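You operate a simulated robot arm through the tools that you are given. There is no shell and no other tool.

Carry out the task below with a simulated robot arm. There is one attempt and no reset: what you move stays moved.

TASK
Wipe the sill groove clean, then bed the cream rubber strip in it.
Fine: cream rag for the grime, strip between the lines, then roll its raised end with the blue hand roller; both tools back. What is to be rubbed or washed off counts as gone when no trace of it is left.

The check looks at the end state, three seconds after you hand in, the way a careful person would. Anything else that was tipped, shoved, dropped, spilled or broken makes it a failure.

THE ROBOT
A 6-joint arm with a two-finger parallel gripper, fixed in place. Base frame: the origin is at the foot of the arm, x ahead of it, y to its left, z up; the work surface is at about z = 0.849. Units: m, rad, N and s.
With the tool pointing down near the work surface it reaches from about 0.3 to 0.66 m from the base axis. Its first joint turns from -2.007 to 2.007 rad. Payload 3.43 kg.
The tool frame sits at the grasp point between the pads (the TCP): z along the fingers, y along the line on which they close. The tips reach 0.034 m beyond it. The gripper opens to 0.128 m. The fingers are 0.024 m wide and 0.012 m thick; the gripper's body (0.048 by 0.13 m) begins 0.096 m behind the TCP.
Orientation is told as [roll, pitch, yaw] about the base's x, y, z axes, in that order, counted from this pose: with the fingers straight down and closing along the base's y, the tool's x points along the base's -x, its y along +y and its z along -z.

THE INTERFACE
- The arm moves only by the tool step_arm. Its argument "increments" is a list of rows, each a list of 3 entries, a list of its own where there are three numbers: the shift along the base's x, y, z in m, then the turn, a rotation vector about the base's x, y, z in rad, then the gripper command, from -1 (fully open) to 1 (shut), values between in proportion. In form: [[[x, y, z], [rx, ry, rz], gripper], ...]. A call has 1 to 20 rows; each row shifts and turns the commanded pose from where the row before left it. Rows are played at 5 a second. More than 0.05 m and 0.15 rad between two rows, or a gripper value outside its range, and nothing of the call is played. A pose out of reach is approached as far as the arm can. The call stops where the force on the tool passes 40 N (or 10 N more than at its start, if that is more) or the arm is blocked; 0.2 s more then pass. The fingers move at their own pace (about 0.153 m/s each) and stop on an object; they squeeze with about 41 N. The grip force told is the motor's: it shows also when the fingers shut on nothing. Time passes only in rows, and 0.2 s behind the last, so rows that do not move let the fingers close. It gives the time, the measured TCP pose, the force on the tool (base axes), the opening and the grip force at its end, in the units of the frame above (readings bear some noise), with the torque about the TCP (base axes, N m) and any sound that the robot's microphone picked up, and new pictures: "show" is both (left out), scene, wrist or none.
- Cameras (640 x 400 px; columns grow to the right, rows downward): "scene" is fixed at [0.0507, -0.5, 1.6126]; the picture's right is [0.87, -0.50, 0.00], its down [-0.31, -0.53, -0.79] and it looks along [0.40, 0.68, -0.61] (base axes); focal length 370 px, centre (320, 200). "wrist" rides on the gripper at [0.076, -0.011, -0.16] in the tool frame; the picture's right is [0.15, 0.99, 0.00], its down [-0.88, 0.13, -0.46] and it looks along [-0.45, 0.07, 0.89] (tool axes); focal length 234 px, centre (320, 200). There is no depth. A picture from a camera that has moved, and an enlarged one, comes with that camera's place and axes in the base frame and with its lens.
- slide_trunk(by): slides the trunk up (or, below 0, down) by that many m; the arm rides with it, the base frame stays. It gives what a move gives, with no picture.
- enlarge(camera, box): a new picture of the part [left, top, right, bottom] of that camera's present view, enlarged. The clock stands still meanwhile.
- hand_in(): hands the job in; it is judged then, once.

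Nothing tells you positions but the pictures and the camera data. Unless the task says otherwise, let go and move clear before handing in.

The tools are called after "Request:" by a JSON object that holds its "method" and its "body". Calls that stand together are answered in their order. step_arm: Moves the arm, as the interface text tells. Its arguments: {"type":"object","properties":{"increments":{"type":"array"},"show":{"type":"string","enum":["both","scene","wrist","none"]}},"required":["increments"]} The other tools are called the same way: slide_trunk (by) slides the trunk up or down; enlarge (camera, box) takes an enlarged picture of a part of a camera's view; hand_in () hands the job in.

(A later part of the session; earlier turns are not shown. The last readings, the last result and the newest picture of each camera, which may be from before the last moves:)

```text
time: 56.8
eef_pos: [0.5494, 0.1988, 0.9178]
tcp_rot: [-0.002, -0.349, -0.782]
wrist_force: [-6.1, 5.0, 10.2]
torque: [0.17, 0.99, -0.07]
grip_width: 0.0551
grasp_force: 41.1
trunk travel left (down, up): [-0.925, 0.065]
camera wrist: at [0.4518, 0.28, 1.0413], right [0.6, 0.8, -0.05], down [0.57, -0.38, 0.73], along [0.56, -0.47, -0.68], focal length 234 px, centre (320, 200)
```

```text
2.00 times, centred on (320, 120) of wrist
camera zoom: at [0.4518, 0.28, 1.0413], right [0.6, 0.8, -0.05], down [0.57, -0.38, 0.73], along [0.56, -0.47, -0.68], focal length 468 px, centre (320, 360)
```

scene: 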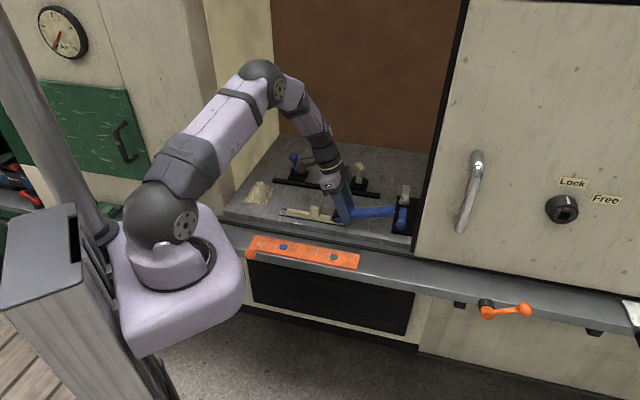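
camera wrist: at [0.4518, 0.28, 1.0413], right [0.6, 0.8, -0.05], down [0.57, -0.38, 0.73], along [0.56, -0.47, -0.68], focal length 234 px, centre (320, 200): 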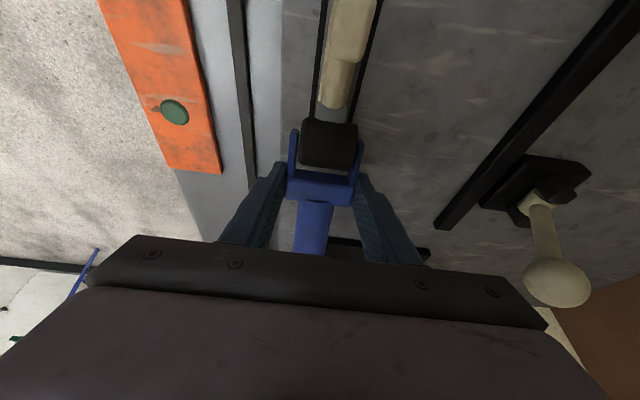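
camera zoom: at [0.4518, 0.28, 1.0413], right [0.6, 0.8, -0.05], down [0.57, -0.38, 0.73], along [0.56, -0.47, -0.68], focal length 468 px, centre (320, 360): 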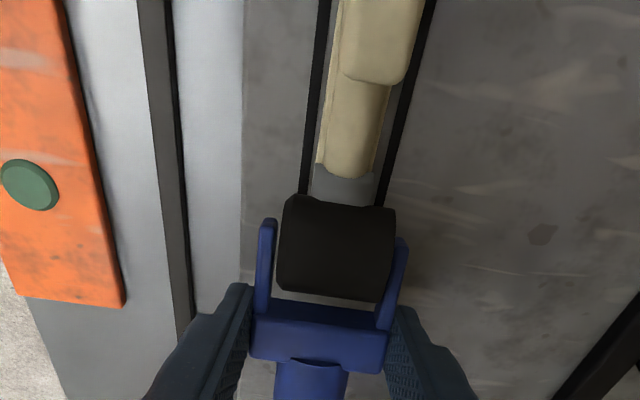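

There is some drag along the stroke (about 8 N), so I'll check the strip hasn't been pulled along.

Request:
{"method": "enlarge", "body": {"camera": "scene", "box": [270, 195, 350, 235]}}

```text
8.00 times, centred on (310, 215) of scene
camera zoom: at [0.0507, -0.5, 1.6126], right [0.87, -0.5, 0.0], down [-0.31, -0.53, -0.79], along [0.4, 0.68, -0.61], focal length 2956 px, centre (400, 80)
```

zoom: 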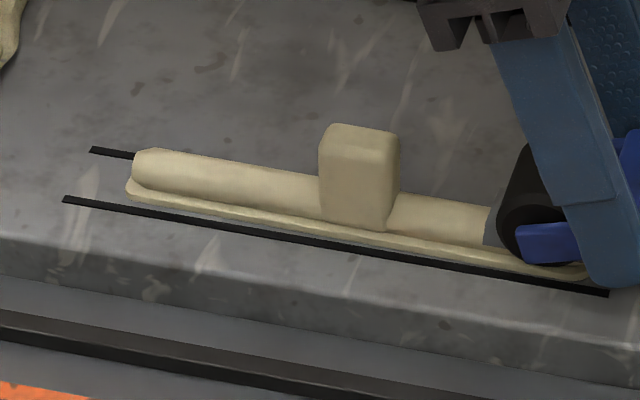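

The wheel's drag pulled the strip about 7 mm to the right, though it's still between the lines. The return stroke should pull it back. I'll roll left and check.

Request:
{"method": "step_arm", "body": {"increments": [[[-0.0035, 0.0035, 0], [0, 0, 0], 1], [[-0.0035, 0.0035, 0], [0, 0, 0], 1], [[-0.003, 0.003, 0], [0, 0, 0], 1], [[0, 0, 0], [0, 0, 0], 1]], "show": "none"}}

Request:
{"method": "enlarge", "body": {"camera": "scene", "box": [270, 195, 350, 235]}}

```text
time: 57.8
eef_pos: [0.5405, 0.2087, 0.9175]
tcp_rot: [0.0, -0.351, -0.783]
wrist_force: [3.1, -4.7, 8.4]
torque: [0.23, -0.22, -0.03]
grip_width: 0.0553
grasp_force: 41.1
trunk travel left (down, up): [-0.925, 0.065]
```

```text
8.00 times, centred on (310, 215) of scene
camera zoom: at [0.0507, -0.5, 1.6126], right [0.87, -0.5, 0.0], down [-0.31, -0.53, -0.79], along [0.4, 0.68, -0.61], focal length 2956 px, centre (400, 80)
```

zoom: 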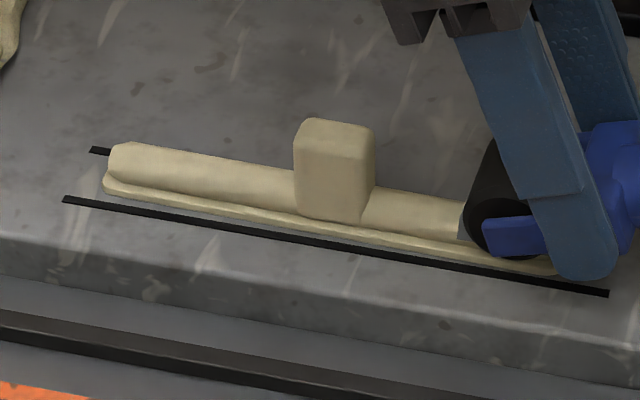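

The strip is back within about 3 mm of where I set it. I'll lift off and look at the grey end to see whether it's been pressed down.

Request:
{"method": "step_arm", "body": {"increments": [[[0, 0, 0.01], [0, 0, 0], 1], [[0, 0, 0.03], [0, 0, 0], 1], [[0, 0, 0.03], [0, 0, 0], 1], [[0.01, 0.01, 0.02], [0, 0, 0], 1], [[0, 0, 0], [0, 0, 0], 1]], "show": "both"}}

Request:
{"method": "enlarge", "body": {"camera": "scene", "box": [270, 195, 350, 235]}}

Request:
{"method": "enlarge", "body": {"camera": "scene", "box": [312, 205, 352, 235]}}

```text
time: 59.0
eef_pos: [0.549, 0.2189, 1.0086]
tcp_rot: [0.001, -0.35, -0.783]
wrist_force: [-0.5, -0.7, -1.9]
torque: [0.05, 0.06, 0.0]
grip_width: 0.0555
grasp_force: 41.1
trunk travel left (down, up): [-0.925, 0.065]
camera wrist: at [0.4524, 0.3004, 1.1319], right [0.6, 0.8, -0.05], down [0.57, -0.38, 0.73], along [0.56, -0.47, -0.68], focal length 234 px, centre (320, 200)
```

scene: 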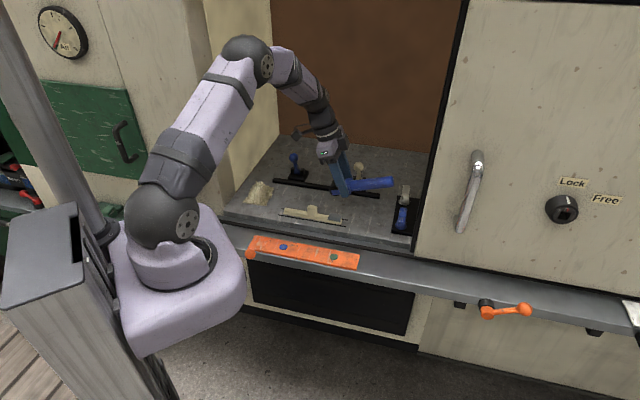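
wrist: 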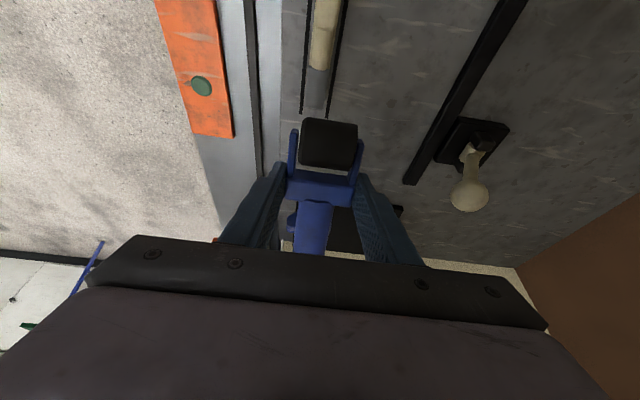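

```text
8.00 times, centred on (310, 215) of scene
camera zoom: at [0.0507, -0.5, 1.6126], right [0.87, -0.5, 0.0], down [-0.31, -0.53, -0.79], along [0.4, 0.68, -0.61], focal length 2956 px, centre (400, 80)
```

zoom: 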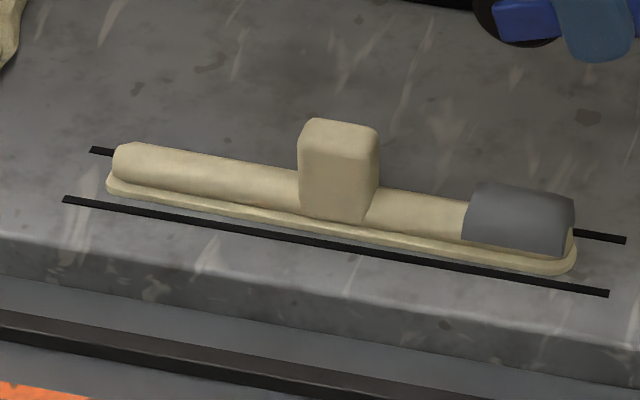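

```text
13.33 times, centred on (332, 220) of scene
camera zoom: at [0.0507, -0.5, 1.6126], right [0.87, -0.5, 0.0], down [-0.31, -0.53, -0.79], along [0.4, 0.68, -0.61], focal length 4926 px, centre (160, -67)
```

zoom: 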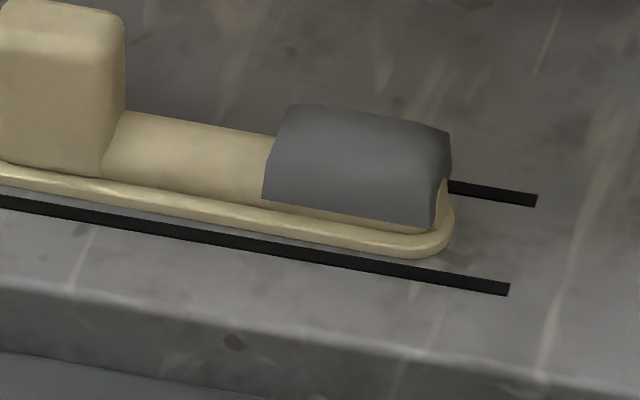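

The strip is still nicely between the lines, but the grey end hasn't gone down yet. Light pressure only dragged the strip instead of turning the wheel, so I'll go back down and press harder.

Request:
{"method": "step_arm", "body": {"increments": [[[-0.01, -0.01, -0.02], [0, 0, 0], 1], [[0, 0, -0.03], [0, 0, 0], 1], [[0, 0, -0.03], [0, 0, 0], 1], [[0, 0, -0.007], [0, 0, 0], 1], [[0, 0, -0.002], [0, 0, 0], 1], [[0, 0, 0], [0, 0, 0], 1]], "show": "none"}}

```text
time: 60.4
eef_pos: [0.5403, 0.2082, 0.919]
tcp_rot: [0.0, -0.352, -0.784]
wrist_force: [0.8, 0.0, -1.5]
torque: [0.08, 0.03, 0.03]
grip_width: 0.0552
grasp_force: 40.9
trunk travel left (down, up): [-0.925, 0.065]
```

Request:
{"method": "step_arm", "body": {"increments": [[[0, 0, -0.001], [0, 0, 0], 1], [[0, 0, -0.001], [0, 0, 0], 1], [[0, 0, -0.001], [0, 0, 0], 1], [[0, 0, 0], [0, 0, 0], 1]], "show": "none"}}

```text
time: 61.4
eef_pos: [0.5407, 0.2084, 0.9177]
tcp_rot: [0.004, -0.351, -0.785]
wrist_force: [-0.8, 1.4, 13.9]
torque: [0.0, 0.73, -0.04]
grip_width: 0.0551
grasp_force: 40.8
trunk travel left (down, up): [-0.925, 0.065]
```

Request:
{"method": "step_arm", "body": {"increments": [[[0, 0, -0.001], [0, 0, 0], 1], [[0, 0, -0.001], [0, 0, 0], 1], [[0, 0, 0], [0, 0, 0], 1]], "show": "both"}}

Request:
{"method": "enlarge", "body": {"camera": "scene", "box": [300, 190, 380, 240]}}

Request:
{"method": "enlarge", "body": {"camera": "wrist", "box": [260, 80, 380, 220]}}

```text
time: 62.2
eef_pos: [0.5403, 0.208, 0.9157]
tcp_rot: [0.003, -0.351, -0.785]
wrist_force: [1.8, 0.5, 24.8]
torque: [-0.23, 1.08, -0.01]
grip_width: 0.0557
grasp_force: 40.9
trunk travel left (down, up): [-0.925, 0.065]
camera wrist: at [0.443, 0.2896, 1.0392], right [0.6, 0.8, -0.05], down [0.56, -0.38, 0.73], along [0.57, -0.47, -0.68], focal length 234 px, centre (320, 200)
```

scene: 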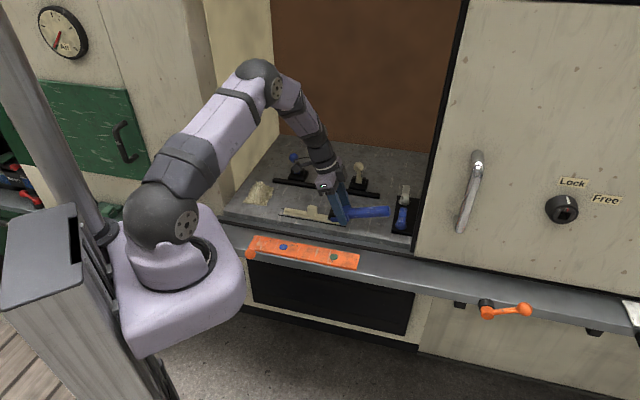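
wrist: 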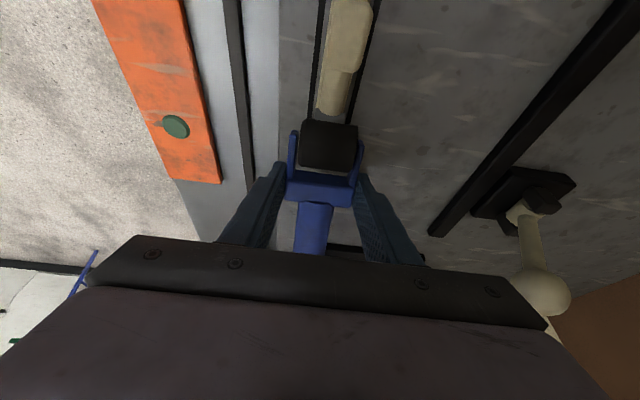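

```text
8.00 times, centred on (340, 215) of scene
camera zoom: at [0.0507, -0.5, 1.6126], right [0.87, -0.5, 0.0], down [-0.31, -0.53, -0.79], along [0.4, 0.68, -0.61], focal length 2956 px, centre (160, 80)
```

zoom: 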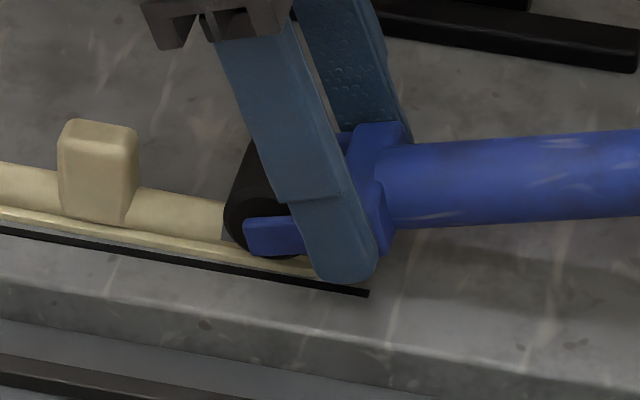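

```text
2.86 times, centred on (320, 150) of wrist
camera zoom: at [0.443, 0.2896, 1.0392], right [0.6, 0.8, -0.05], down [0.56, -0.38, 0.73], along [0.57, -0.47, -0.68], focal length 669 px, centre (320, 343)
```

zoom: 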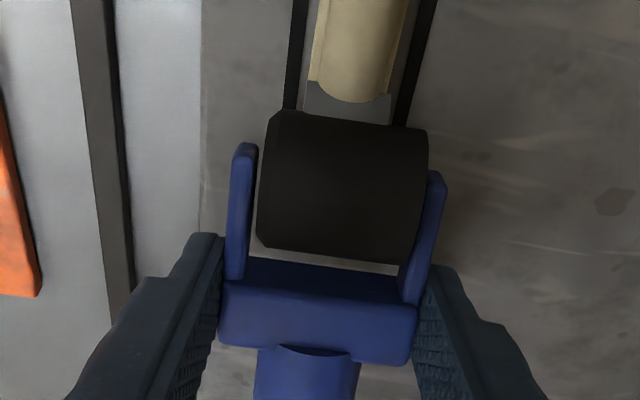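

The force is now about 27 N. I'll roll right and watch whether the wheel turns or drags.

Request:
{"method": "step_arm", "body": {"increments": [[[0.0035, -0.0035, 0], [0, 0, 0], 1], [[0.0035, -0.0035, 0], [0, 0, 0], 1], [[0, 0, 0], [0, 0, 0], 1]], "show": "none"}}

Request:
{"method": "enlarge", "body": {"camera": "scene", "box": [270, 195, 350, 235]}}

Request:
{"method": "enlarge", "body": {"camera": "wrist", "box": [260, 80, 380, 220]}}

```text
time: 63.0
eef_pos: [0.5467, 0.2024, 0.9137]
tcp_rot: [0.002, -0.35, -0.785]
wrist_force: [-3.5, 3.2, 13.0]
torque: [0.87, -0.03, 0.04]
grip_width: 0.0552
grasp_force: 41.0
trunk travel left (down, up): [-0.925, 0.065]
```

```text
8.00 times, centred on (310, 215) of scene
camera zoom: at [0.0507, -0.5, 1.6126], right [0.87, -0.5, 0.0], down [-0.31, -0.53, -0.79], along [0.4, 0.68, -0.61], focal length 2956 px, centre (400, 80)
```

zoom: 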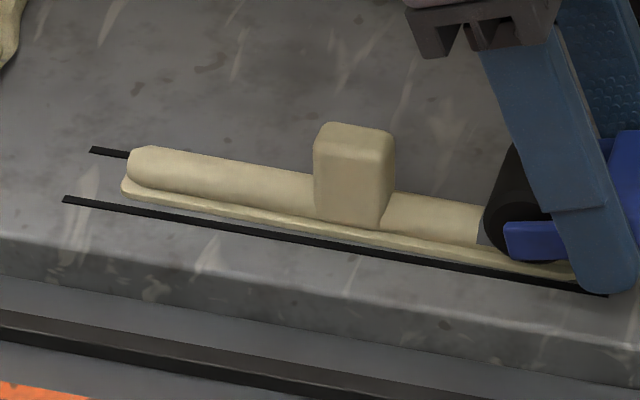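

```text
2.86 times, centred on (320, 150) of wrist
camera zoom: at [0.4493, 0.2833, 1.037], right [0.6, 0.8, -0.05], down [0.57, -0.38, 0.73], along [0.56, -0.47, -0.68], focal length 669 px, centre (320, 343)
```

zoom: 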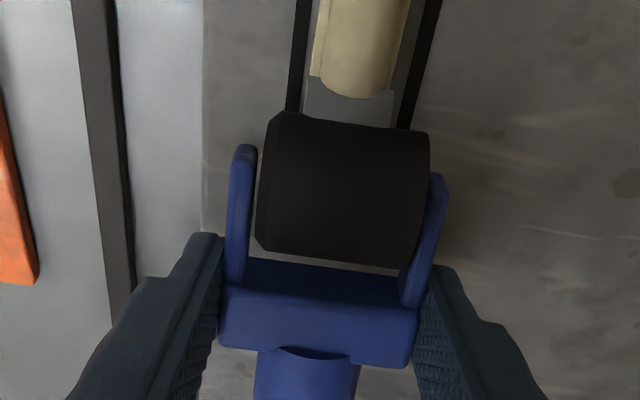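

Request:
{"method": "enlarge", "body": {"camera": "scene", "box": [318, 205, 350, 230]}}

Request:
{"method": "enlarge", "body": {"camera": "wrist", "box": [290, 70, 360, 130]}}

```text
16.00 times, centred on (334, 218) of scene
camera zoom: at [0.0507, -0.5, 1.6126], right [0.87, -0.5, 0.0], down [-0.31, -0.53, -0.79], along [0.4, 0.68, -0.61], focal length 5911 px, centre (96, -80)
```

zoom: 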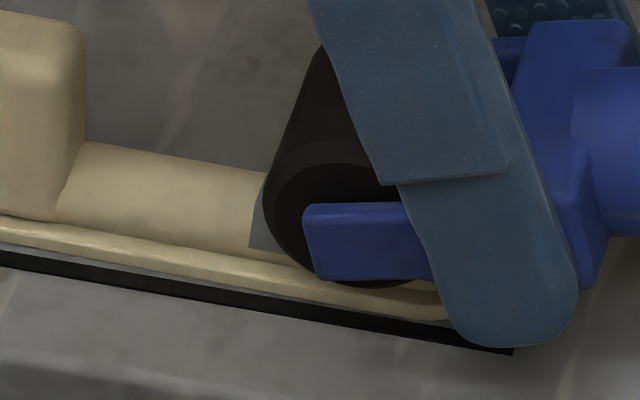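

```text
6.67 times, centred on (325, 100) of wrist
camera zoom: at [0.4493, 0.2833, 1.037], right [0.6, 0.8, -0.05], down [0.57, -0.38, 0.73], along [0.56, -0.47, -0.68], focal length 1561 px, centre (287, 867)
```

zoom: 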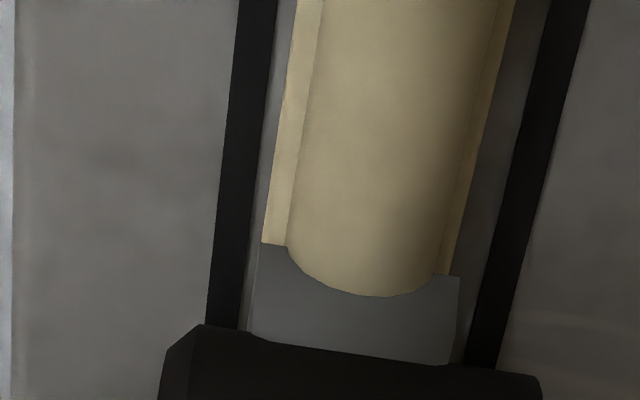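

The strip still follows the wheel. I'll roll back left to restore it, then test on the bare sill behind the strip whether the wheel actually turns freely.

Request:
{"method": "step_arm", "body": {"increments": [[[-0.0035, 0.0035, 0], [0, 0, 0], 1], [[-0.0025, 0.0025, 0], [0, 0, 0], 1], [[0, 0, 0], [0, 0, 0], 1], [[0, 0, 0.01], [0, 0, 0], 1], [[0, 0, 0.03], [0, 0, 0], 1], [[0, 0, 0.02], [0, 0, 0], 1], [[0, 0, 0], [0, 0, 0], 1]], "show": "both"}}

Request:
{"method": "enlarge", "body": {"camera": "scene", "box": [270, 195, 350, 235]}}

Request:
{"method": "enlarge", "body": {"camera": "scene", "box": [312, 205, 352, 235]}}

```text
time: 64.6
eef_pos: [0.5415, 0.2078, 0.972]
tcp_rot: [-0.001, -0.35, -0.784]
wrist_force: [0.0, 0.1, -1.6]
torque: [0.05, 0.09, 0.01]
grip_width: 0.0555
grasp_force: 41.7
trunk travel left (down, up): [-0.925, 0.065]
camera wrist: at [0.4449, 0.2895, 1.096], right [0.6, 0.8, -0.05], down [0.57, -0.38, 0.73], along [0.56, -0.47, -0.68], focal length 234 px, centre (320, 200)
```

scene: 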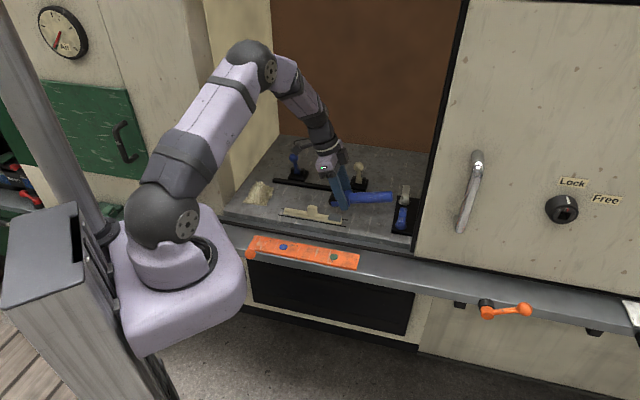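
wrist: 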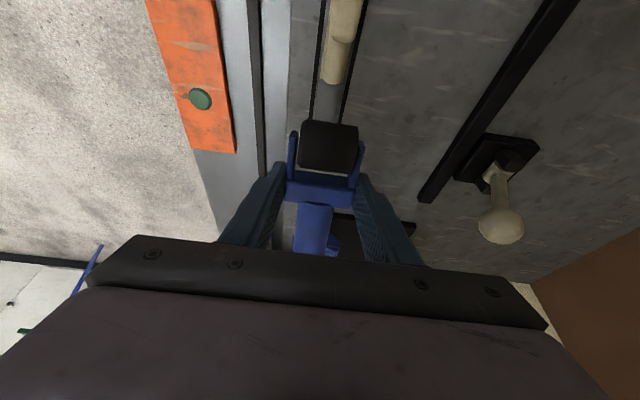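

```text
8.00 times, centred on (310, 215) of scene
camera zoom: at [0.0507, -0.5, 1.6126], right [0.87, -0.5, 0.0], down [-0.31, -0.53, -0.79], along [0.4, 0.68, -0.61], focal length 2956 px, centre (400, 80)
```

zoom: 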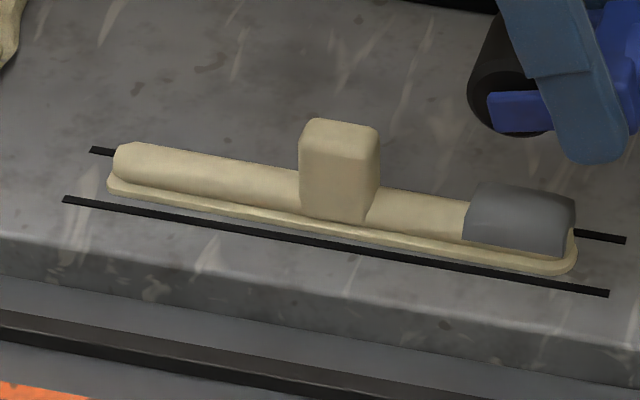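

```text
13.33 times, centred on (332, 220) of scene
camera zoom: at [0.0507, -0.5, 1.6126], right [0.87, -0.5, 0.0], down [-0.31, -0.53, -0.79], along [0.4, 0.68, -0.61], focal length 4926 px, centre (160, -67)
```

zoom: 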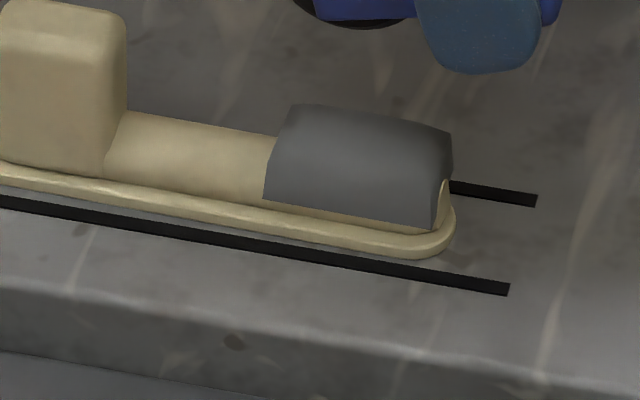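

The strip is back where it was and the pad unchanged. I'll test the wheel on bare sill behind the strip.

Request:
{"method": "step_arm", "body": {"increments": [[[0.0025, 0.036, 0], [0, 0, 0], 1], [[0.0025, 0.036, 0], [0, 0, 0], 1], [[0, 0, -0.025], [0, 0, 0], 1], [[0, 0, -0.02], [0, 0, 0], 1], [[0, 0, -0.005], [0, 0, 0], 1], [[0, 0, 0], [0, 0, 0], 1]], "show": "both"}}

Request:
{"method": "enlarge", "body": {"camera": "scene", "box": [290, 160, 390, 230]}}

```text
time: 66.0
eef_pos: [0.5473, 0.28, 0.9234]
tcp_rot: [-0.001, -0.351, -0.782]
wrist_force: [-0.4, -1.5, -1.2]
torque: [0.03, 0.02, -0.04]
grip_width: 0.0553
grasp_force: 40.9
trunk travel left (down, up): [-0.925, 0.065]
camera wrist: at [0.4503, 0.3614, 1.0457], right [0.6, 0.8, -0.05], down [0.57, -0.38, 0.73], along [0.56, -0.47, -0.68], focal length 234 px, centre (320, 200)
```

scene: 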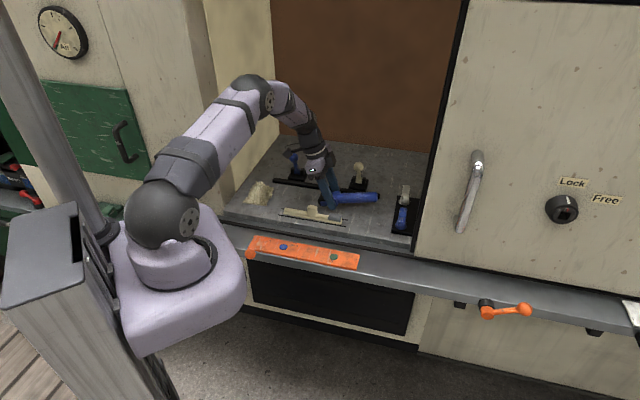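
wrist: 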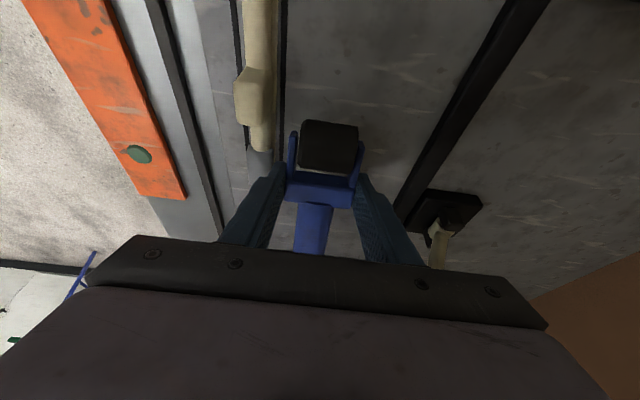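

```text
5.71 times, centred on (340, 195) of scene
camera zoom: at [0.0507, -0.5, 1.6126], right [0.87, -0.5, 0.0], down [-0.31, -0.53, -0.79], along [0.4, 0.68, -0.61], focal length 2111 px, centre (206, 229)
```

zoom: 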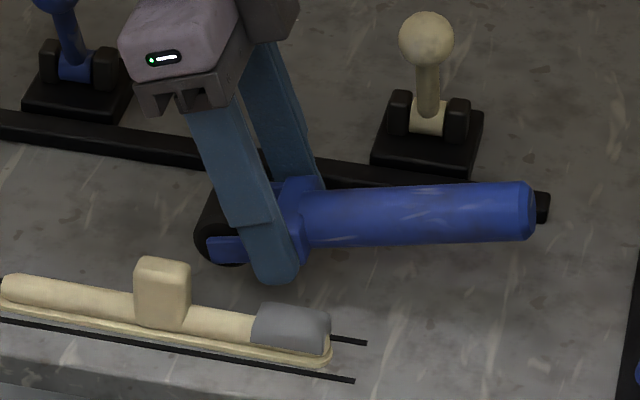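

Request:
{"method": "step_arm", "body": {"increments": [[[0.0106, 0.0106, 0], [0, 0, 0], 1], [[0, 0, -0.004], [0, 0, 0], 1], [[0, 0, -0.004], [0, 0, 0], 1], [[0, 0, -0.003], [0, 0, 0], 1]], "show": "none"}}

Request:
{"method": "enlarge", "body": {"camera": "scene", "box": [290, 160, 390, 230]}}

```text
time: 67.0
eef_pos: [0.5571, 0.2922, 0.9127]
tcp_rot: [0.0, -0.352, -0.782]
wrist_force: [0.0, -0.4, -1.4]
torque: [0.07, 0.0, -0.02]
grip_width: 0.0556
grasp_force: 41.0
trunk travel left (down, up): [-0.925, 0.065]
```

```text
5.71 times, centred on (340, 195) of scene
camera zoom: at [0.0507, -0.5, 1.6126], right [0.87, -0.5, 0.0], down [-0.31, -0.53, -0.79], along [0.4, 0.68, -0.61], focal length 2111 px, centre (206, 229)
```

zoom: 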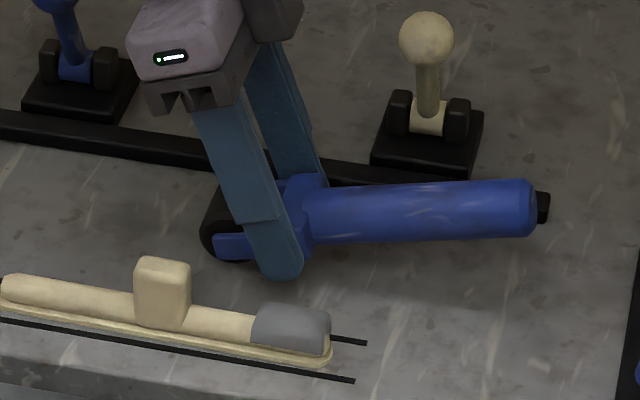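

Request:
{"method": "step_arm", "body": {"increments": [[[0, 0, -0.002], [0, 0, 0], 1], [[0, 0, -0.002], [0, 0, 0], 1], [[0, 0, -0.002], [0, 0, 0], 1]], "show": "none"}}

```text
time: 67.8
eef_pos: [0.5577, 0.2913, 0.9064]
tcp_rot: [0.0, -0.351, -0.784]
wrist_force: [0.0, 0.8, -2.3]
torque: [-0.01, 0.05, -0.01]
grip_width: 0.0554
grasp_force: 40.5
trunk travel left (down, up): [-0.925, 0.065]
```

Request:
{"method": "step_arm", "body": {"increments": [[[0, 0, -0.0015], [0, 0, 0], 1], [[0, 0, -0.0015], [0, 0, 0], 1], [[0, 0, -0.0015], [0, 0, 0], 1]], "show": "none"}}

Request:
{"method": "enlarge", "body": {"camera": "scene", "box": [290, 170, 370, 230]}}

```text
time: 68.6
eef_pos: [0.5577, 0.2917, 0.9024]
tcp_rot: [0.002, -0.349, -0.786]
wrist_force: [-1.0, -0.5, 5.5]
torque: [0.08, 0.28, 0.0]
grip_width: 0.0554
grasp_force: 41.3
trunk travel left (down, up): [-0.925, 0.065]
```

```text
6.67 times, centred on (330, 200) of scene
camera zoom: at [0.0507, -0.5, 1.6126], right [0.87, -0.5, 0.0], down [-0.31, -0.53, -0.79], along [0.4, 0.68, -0.61], focal length 2463 px, centre (253, 200)
```

zoom: 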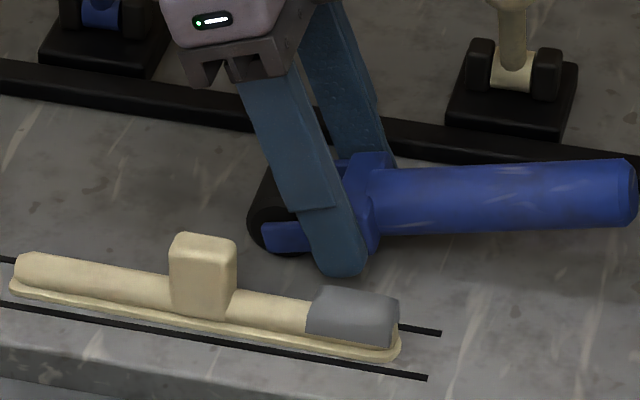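

Contact with the bare sill is at TCP z ≈ 0.903, so the pad stands about 16 mm high. I'll make a short rolling test here.

Request:
{"method": "step_arm", "body": {"increments": [[[0, 0, -0.001], [0, 0, 0], 1], [[0.004, -0.004, 0], [0, 0, 0], 1], [[0.004, -0.004, 0], [0, 0, 0], 1]], "show": "none"}}

Request:
{"method": "step_arm", "body": {"increments": [[[0.004, -0.004, 0], [0, 0, 0], 1], [[0.004, -0.004, 0], [0, 0, 0], 1]], "show": "none"}}

Request:
{"method": "step_arm", "body": {"increments": [[[-0.004, 0.004, 0], [0, 0, 0], 1], [[-0.004, 0.004, 0], [0, 0, 0], 1], [[-0.004, 0.004, 0], [0, 0, 0], 1]], "show": "none"}}

```text
time: 69.4
eef_pos: [0.5652, 0.2848, 0.9026]
tcp_rot: [0.006, -0.351, -0.787]
wrist_force: [-2.4, 4.4, 16.1]
torque: [0.4, 0.69, -0.12]
grip_width: 0.0554
grasp_force: 40.9
trunk travel left (down, up): [-0.925, 0.065]
```

```text
time: 70.0
eef_pos: [0.5726, 0.2757, 0.9034]
tcp_rot: [0.003, -0.351, -0.786]
wrist_force: [-4.2, 5.2, 19.5]
torque: [0.6, 0.7, -0.07]
grip_width: 0.0555
grasp_force: 40.7
trunk travel left (down, up): [-0.925, 0.065]
```

```text
time: 70.8
eef_pos: [0.562, 0.2856, 0.9038]
tcp_rot: [0.0, -0.35, -0.787]
wrist_force: [5.6, -6.4, 19.4]
torque: [0.19, 0.22, 0.03]
grip_width: 0.0551
grasp_force: 41.1
trunk travel left (down, up): [-0.925, 0.065]
```

The wheel barely turns (drag about 0.4 of the load), so strokes need care: light rolling strokes plus firm presses along the pad. I'll lift off and check the roller's attitude in the grip.

Request:
{"method": "step_arm", "body": {"increments": [[[0, 0, 0.02], [0, 0, 0], 1], [[0, 0, 0.04], [0, 0, 0], 1], [[-0.035, -0.03, 0.01], [0, 0, 0], 1], [[-0.02, -0.045, 0], [0, 0, 0], 1], [[0, 0, 0], [0, 0, 0], 1]], "show": "both"}}

Request:
{"method": "enlarge", "body": {"camera": "scene", "box": [270, 130, 430, 250]}}

```text
time: 72.0
eef_pos: [0.5088, 0.2128, 0.9686]
tcp_rot: [0.0, -0.351, -0.783]
wrist_force: [-0.1, -0.1, -2.3]
torque: [0.04, 0.06, 0.01]
grip_width: 0.0553
grasp_force: 40.7
trunk travel left (down, up): [-0.925, 0.065]
camera wrist: at [0.4115, 0.2934, 1.0919], right [0.6, 0.8, -0.05], down [0.57, -0.38, 0.73], along [0.56, -0.47, -0.68], focal length 234 px, centre (320, 200)
```

scene: 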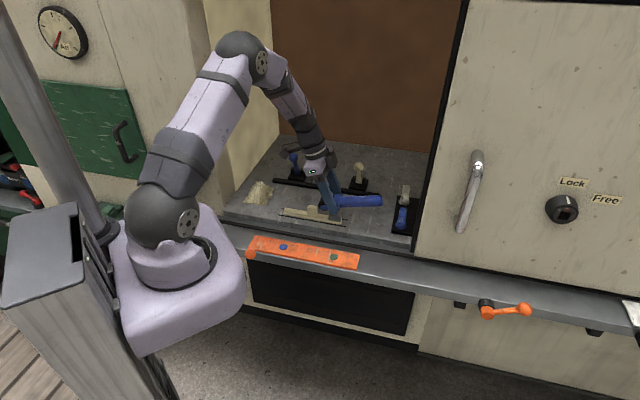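
wrist: 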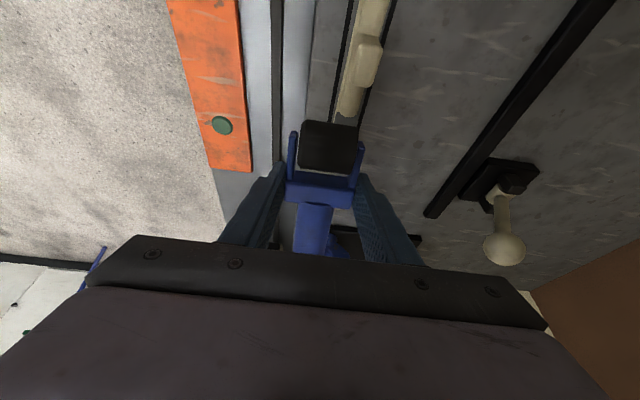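

```text
3.33 times, centred on (350, 190) of scene
camera zoom: at [0.0507, -0.5, 1.6126], right [0.87, -0.5, 0.0], down [-0.31, -0.53, -0.79], along [0.4, 0.68, -0.61], focal length 1232 px, centre (220, 233)
```

zoom: 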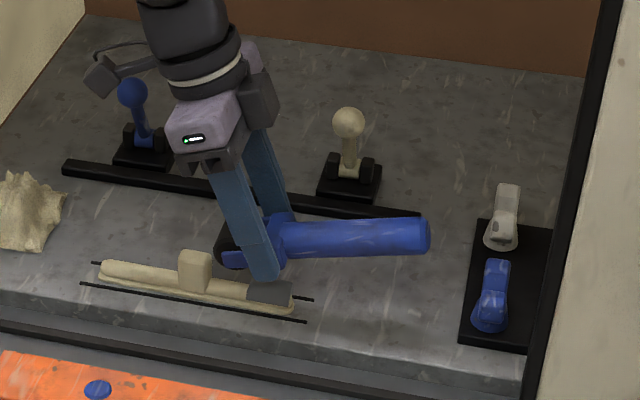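

The handle has drooped a few degrees in the grip but is still tail-up. I'll position the wheel near the pad's outer end and press there.

Request:
{"method": "step_arm", "body": {"increments": [[[0.0404, -0.0111, 0], [0, 0, 0], 1], [[0, 0, -0.025], [0, 0, 0], 1], [[0, 0, -0.018], [0, 0, 0], 1], [[0, 0, -0.004], [0, 0, 0], 1], [[0, 0, 0], [0, 0, 0], 1]], "show": "both"}}

Request:
{"method": "enlarge", "body": {"camera": "scene", "box": [300, 180, 420, 240]}}

Request:
{"method": "enlarge", "body": {"camera": "wrist", "box": [260, 40, 380, 180]}}

```text
time: 73.2
eef_pos: [0.5479, 0.2019, 0.922]
tcp_rot: [0.0, -0.351, -0.783]
wrist_force: [-0.5, -0.1, -2.0]
torque: [0.05, 0.05, 0.0]
grip_width: 0.0554
grasp_force: 41.7
trunk travel left (down, up): [-0.925, 0.065]
camera wrist: at [0.4509, 0.2833, 1.0465], right [0.6, 0.8, -0.05], down [0.57, -0.38, 0.73], along [0.56, -0.47, -0.68], focal length 234 px, centre (320, 200)
```

scene: 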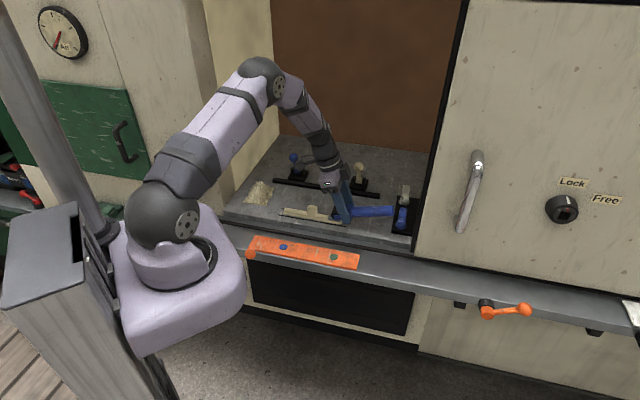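
wrist: 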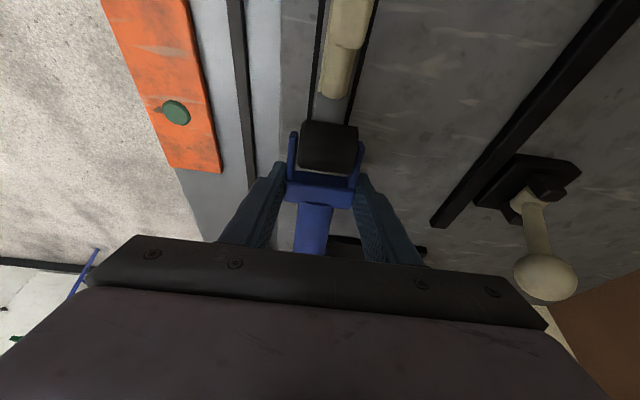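

```text
5.33 times, centred on (360, 210) of scene
camera zoom: at [0.0507, -0.5, 1.6126], right [0.87, -0.5, 0.0], down [-0.31, -0.53, -0.79], along [0.4, 0.68, -0.61], focal length 1970 px, centre (107, 147)
```

zoom: 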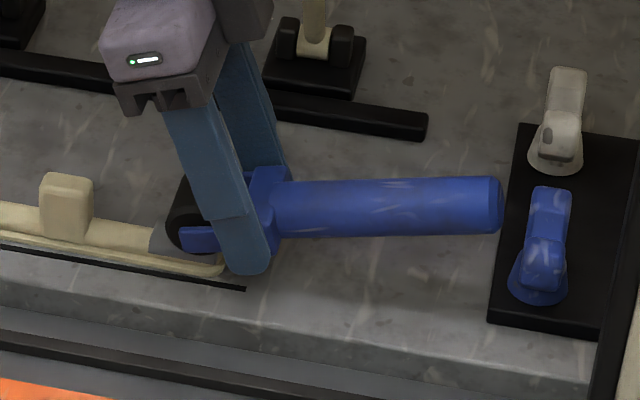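

```text
2.86 times, centred on (320, 110) of wrist
camera zoom: at [0.4509, 0.2833, 1.0465], right [0.6, 0.8, -0.05], down [0.57, -0.38, 0.73], along [0.56, -0.47, -0.68], focal length 669 px, centre (320, 457)
```

zoom: 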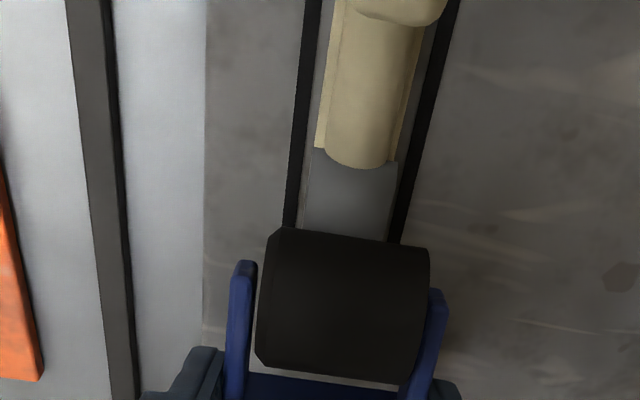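

Request:
{"method": "step_arm", "body": {"increments": [[[0, 0, -0.002], [0, 0, 0], 1], [[0, 0, -0.0015], [0, 0, 0], 1], [[0, 0, -0.0015], [0, 0, 0], 1], [[0, 0, -0.001], [0, 0, 0], 1], [[0, 0, 0], [0, 0, 0], 1]], "show": "none"}}

```text
time: 74.4
eef_pos: [0.5478, 0.2003, 0.9172]
tcp_rot: [-0.001, -0.351, -0.783]
wrist_force: [0.0, 1.3, -1.6]
torque: [0.07, 0.05, 0.03]
grip_width: 0.0551
grasp_force: 40.8
trunk travel left (down, up): [-0.925, 0.065]
```

Request:
{"method": "step_arm", "body": {"increments": [[[0, 0, -0.001], [0, 0, 0], 1], [[0, 0, -0.001], [0, 0, 0], 1], [[0, 0, -0.001], [0, 0, 0], 1], [[0, 0, 0], [0, 0, 0], 1]], "show": "none"}}

Request:
{"method": "enlarge", "body": {"camera": "scene", "box": [300, 190, 380, 240]}}

```text
time: 75.4
eef_pos: [0.5461, 0.1997, 0.9151]
tcp_rot: [0.001, -0.351, -0.785]
wrist_force: [-0.1, 0.6, -2.4]
torque: [0.04, 0.0, 0.02]
grip_width: 0.0551
grasp_force: 41.0
trunk travel left (down, up): [-0.925, 0.065]
```

```text
8.00 times, centred on (340, 215) of scene
camera zoom: at [0.0507, -0.5, 1.6126], right [0.87, -0.5, 0.0], down [-0.31, -0.53, -0.79], along [0.4, 0.68, -0.61], focal length 2956 px, centre (160, 80)
```

zoom: 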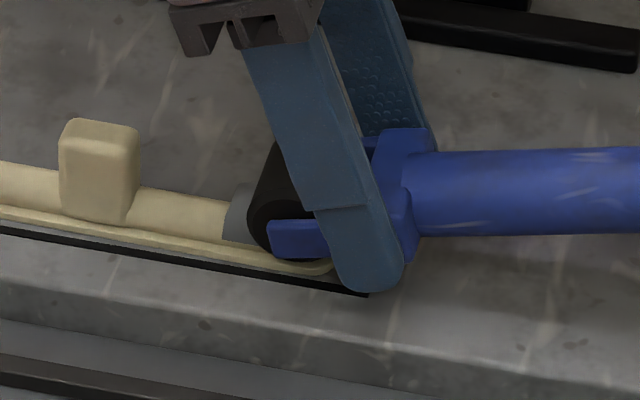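

Request:
{"method": "step_arm", "body": {"increments": [[[0, 0, -0.001], [0, 0, 0], 1], [[0, 0, -0.001], [0, 0, 0], 1], [[0, 0, 0], [0, 0, 0], 1]], "show": "none"}}

```text
time: 76.2
eef_pos: [0.5468, 0.2019, 0.9132]
tcp_rot: [0.001, -0.351, -0.785]
wrist_force: [0.7, -0.7, 3.0]
torque: [0.22, -0.03, -0.02]
grip_width: 0.0554
grasp_force: 41.0
trunk travel left (down, up): [-0.925, 0.065]
```

Light contact of about 5 N at the outer part. I'll make a light stroke inward across the pad and check the strip's response.

Request:
{"method": "step_arm", "body": {"increments": [[[-0.003, 0.003, 0], [0, 0, 0], 1], [[-0.003, 0.003, 0], [0, 0, 0], 1], [[-0.003, 0.003, 0], [0, 0, 0], 1], [[-0.003, 0.003, 0], [0, 0, 0], 1]], "show": "none"}}

Request:
{"method": "enlarge", "body": {"camera": "scene", "box": [270, 195, 350, 235]}}

```text
time: 77.2
eef_pos: [0.5358, 0.2117, 0.9123]
tcp_rot: [-0.001, -0.35, -0.785]
wrist_force: [3.1, -1.4, 4.4]
torque: [0.19, -0.06, -0.08]
grip_width: 0.0553
grasp_force: 40.7
trunk travel left (down, up): [-0.925, 0.065]
```

```text
8.00 times, centred on (310, 215) of scene
camera zoom: at [0.0507, -0.5, 1.6126], right [0.87, -0.5, 0.0], down [-0.31, -0.53, -0.79], along [0.4, 0.68, -0.61], focal length 2956 px, centre (400, 80)
```

zoom: 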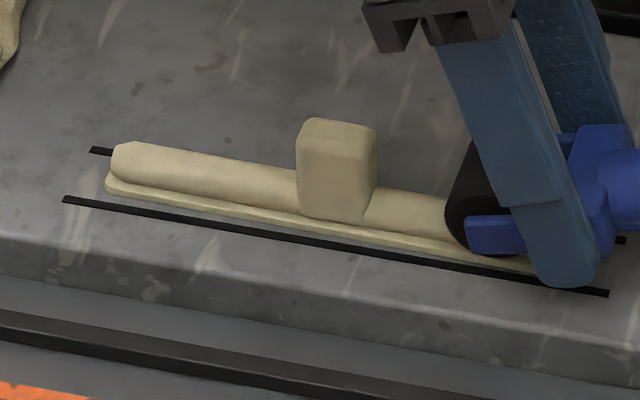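

The strip stayed put and the wheel passed over the pad. At light force it works, so I'll do repeated light strokes over the full pad length.

Request:
{"method": "step_arm", "body": {"increments": [[[0.003, -0.003, 0], [0, 0, 0], 1], [[0.003, -0.003, 0], [0, 0, 0], 1], [[0.003, -0.003, 0], [0, 0, 0], 1], [[0.003, -0.003, 0], [0, 0, 0], 1], [[-0.003, 0.003, 0], [0, 0, 0], 1], [[-0.003, 0.003, 0], [0, 0, 0], 1], [[-0.003, 0.003, 0], [0, 0, 0], 1], [[-0.003, 0.003, 0], [0, 0, 0], 1], [[-0.003, 0.003, 0], [0, 0, 0], 1], [[-0.003, 0.003, 0], [0, 0, 0], 1]], "show": "none"}}

Request:
{"method": "enlarge", "body": {"camera": "scene", "box": [270, 195, 350, 235]}}

```text
time: 79.4
eef_pos: [0.5282, 0.217, 0.913]
tcp_rot: [0.001, -0.348, -0.785]
wrist_force: [5.4, -5.3, 8.6]
torque: [0.25, -0.28, -0.11]
grip_width: 0.0555
grasp_force: 41.1
trunk travel left (down, up): [-0.925, 0.065]
```

```text
8.00 times, centred on (310, 215) of scene
camera zoom: at [0.0507, -0.5, 1.6126], right [0.87, -0.5, 0.0], down [-0.31, -0.53, -0.79], along [0.4, 0.68, -0.61], focal length 2956 px, centre (400, 80)
```

zoom: 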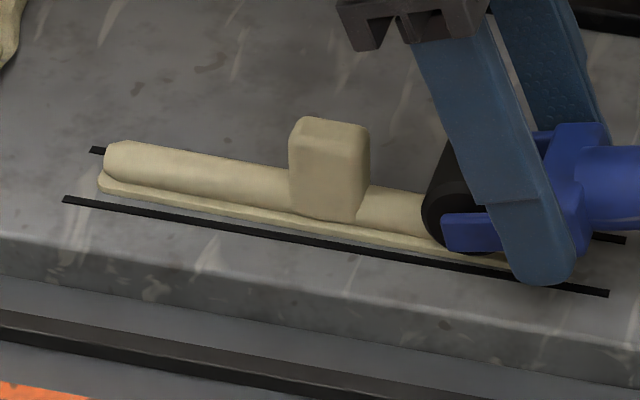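

Request:
{"method": "step_arm", "body": {"increments": [[[0.003, -0.003, 0], [0, 0, 0], 1], [[0.003, -0.003, 0], [0, 0, 0], 1], [[0.003, -0.003, 0], [0, 0, 0], 1], [[0.003, -0.003, 0], [0, 0, 0], 1], [[0.003, -0.003, 0], [0, 0, 0], 1], [[0.003, -0.003, 0], [0, 0, 0], 1]], "show": "none"}}

Request:
{"method": "enlarge", "body": {"camera": "scene", "box": [270, 195, 350, 235]}}

Request:
{"method": "enlarge", "body": {"camera": "wrist", "box": [260, 40, 380, 180]}}

```text
time: 80.8
eef_pos: [0.5466, 0.2009, 0.9133]
tcp_rot: [-0.001, -0.35, -0.783]
wrist_force: [-3.8, 3.5, 7.9]
torque: [0.48, 0.16, 0.04]
grip_width: 0.0553
grasp_force: 40.9
trunk travel left (down, up): [-0.925, 0.065]
```

```text
8.00 times, centred on (310, 215) of scene
camera zoom: at [0.0507, -0.5, 1.6126], right [0.87, -0.5, 0.0], down [-0.31, -0.53, -0.79], along [0.4, 0.68, -0.61], focal length 2956 px, centre (400, 80)
```

zoom: 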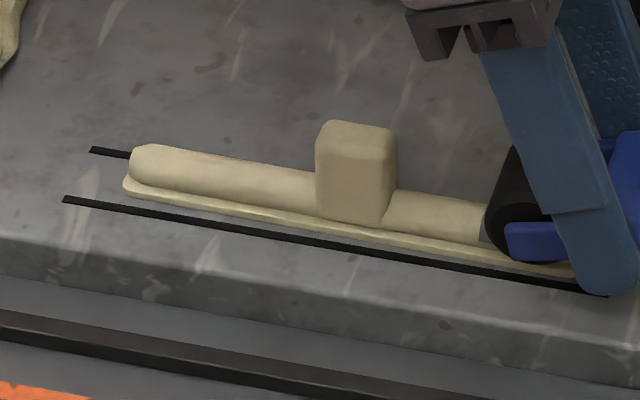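

```text
2.86 times, centred on (320, 110) of wrist
camera zoom: at [0.449, 0.2827, 1.0366], right [0.6, 0.8, -0.05], down [0.57, -0.38, 0.73], along [0.56, -0.47, -0.68], focal length 669 px, centre (320, 457)
```

zoom: 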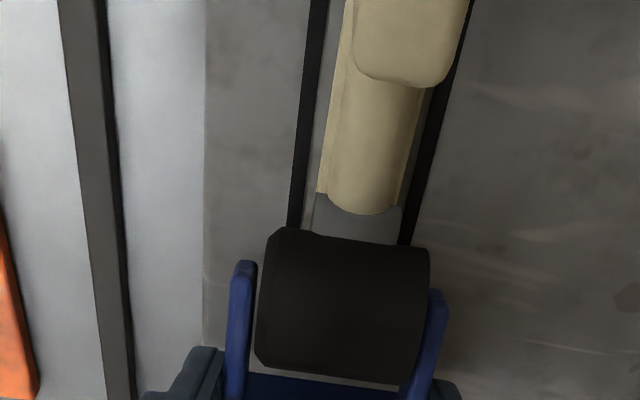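

Request:
{"method": "step_arm", "body": {"increments": [[[-0.003, 0.003, 0], [0, 0, 0], 1], [[-0.003, 0.003, 0], [0, 0, 0], 1], [[0, 0, 0.01], [0, 0, 0], 1], [[0, 0, 0.04], [0, 0, 0], 1], [[0.012, 0.012, 0.01], [0, 0, 0], 1], [[0.012, 0.012, 0], [0, 0, 0], 1], [[0, 0, 0], [0, 0, 0], 1]], "show": "none"}}

Request:
{"method": "enlarge", "body": {"camera": "scene", "box": [270, 195, 350, 235]}}

Request:
{"method": "enlarge", "body": {"camera": "scene", "box": [312, 205, 352, 235]}}

```text
time: 82.4
eef_pos: [0.5631, 0.2316, 0.9733]
tcp_rot: [-0.002, -0.349, -0.784]
wrist_force: [0.7, -0.6, -1.8]
torque: [0.04, 0.04, -0.03]
grip_width: 0.0555
grasp_force: 41.2
trunk travel left (down, up): [-0.925, 0.065]
```

```text
8.00 times, centred on (310, 215) of scene
camera zoom: at [0.0507, -0.5, 1.6126], right [0.87, -0.5, 0.0], down [-0.31, -0.53, -0.79], along [0.4, 0.68, -0.61], focal length 2956 px, centre (400, 80)
```

zoom: 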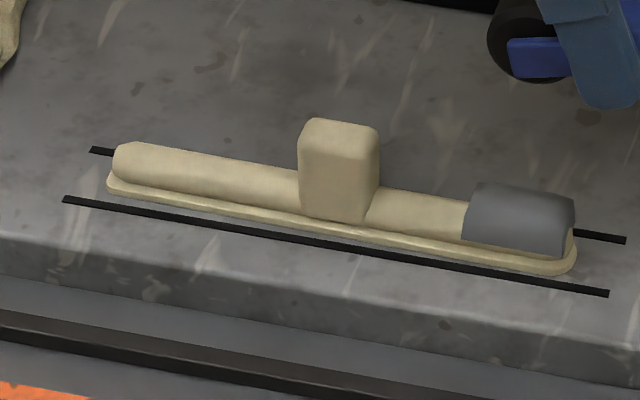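

```text
13.33 times, centred on (332, 220) of scene
camera zoom: at [0.0507, -0.5, 1.6126], right [0.87, -0.5, 0.0], down [-0.31, -0.53, -0.79], along [0.4, 0.68, -0.61], focal length 4926 px, centre (160, -67)
```

zoom: 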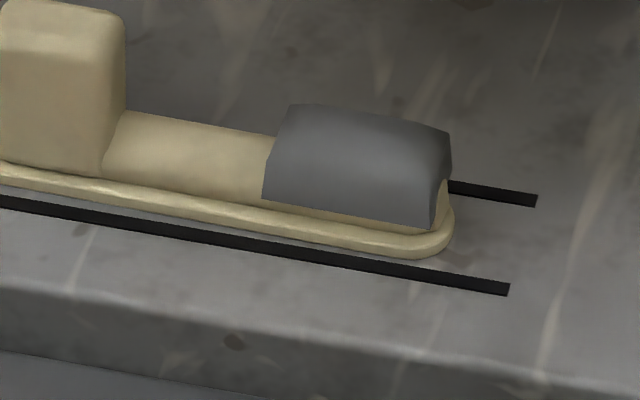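

Notably, the strip springs back to exactly the same spot after each stroke, so it is held in the groove and the drag is harmless. The pad still needs a firmer roll. I'll lean the tool further so the wheel sits under the grip and can take more force, and so the tail clears the rocker.

Request:
{"method": "step_arm", "body": {"increments": [[[-0.01, 0.01, 0.02], [-0.0707, -0.0707, 0], 1], [[-0.01, 0.01, 0.01], [-0.0707, -0.0707, 0], 1], [[0, 0, 0], [-0.0707, -0.0707, 0], 1], [[0, 0, 0], [0, 0, 0], 1]], "show": "both"}}

Request:
{"method": "enlarge", "body": {"camera": "scene", "box": [270, 130, 430, 250]}}

```text
time: 83.4
eef_pos: [0.5433, 0.251, 1.0033]
tcp_rot: [-0.001, -0.65, -0.784]
wrist_force: [0.5, -0.3, -0.7]
torque: [0.06, 0.08, -0.02]
grip_width: 0.0552
grasp_force: 41.5
trunk travel left (down, up): [-0.925, 0.065]
camera wrist: at [0.4243, 0.3548, 1.0838], right [0.62, 0.78, -0.09], down [0.39, -0.21, 0.9], along [0.68, -0.59, -0.43], focal length 234 px, centre (320, 200)
```

scene: 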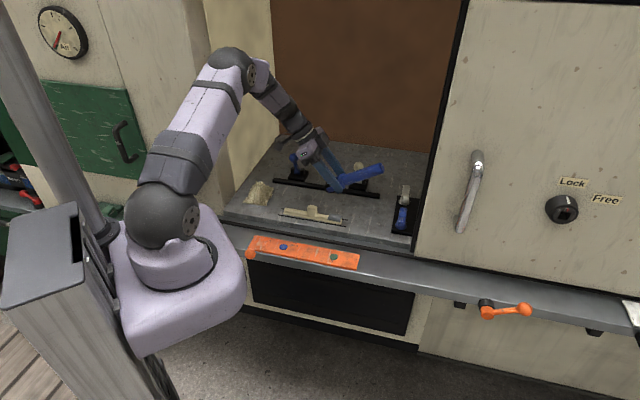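
wrist: 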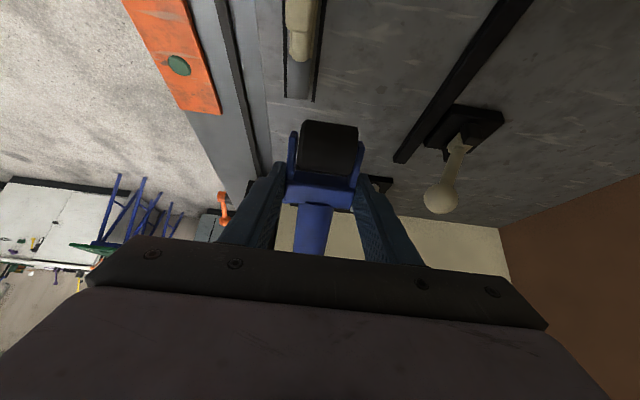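

```text
3.33 times, centred on (350, 190) of scene
camera zoom: at [0.0507, -0.5, 1.6126], right [0.87, -0.5, 0.0], down [-0.31, -0.53, -0.79], along [0.4, 0.68, -0.61], focal length 1232 px, centre (220, 233)
```

zoom: 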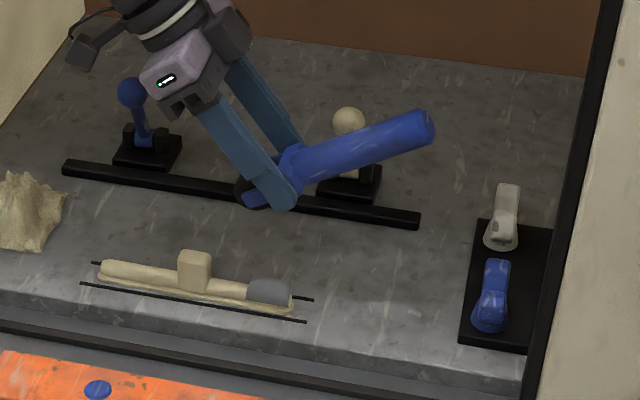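

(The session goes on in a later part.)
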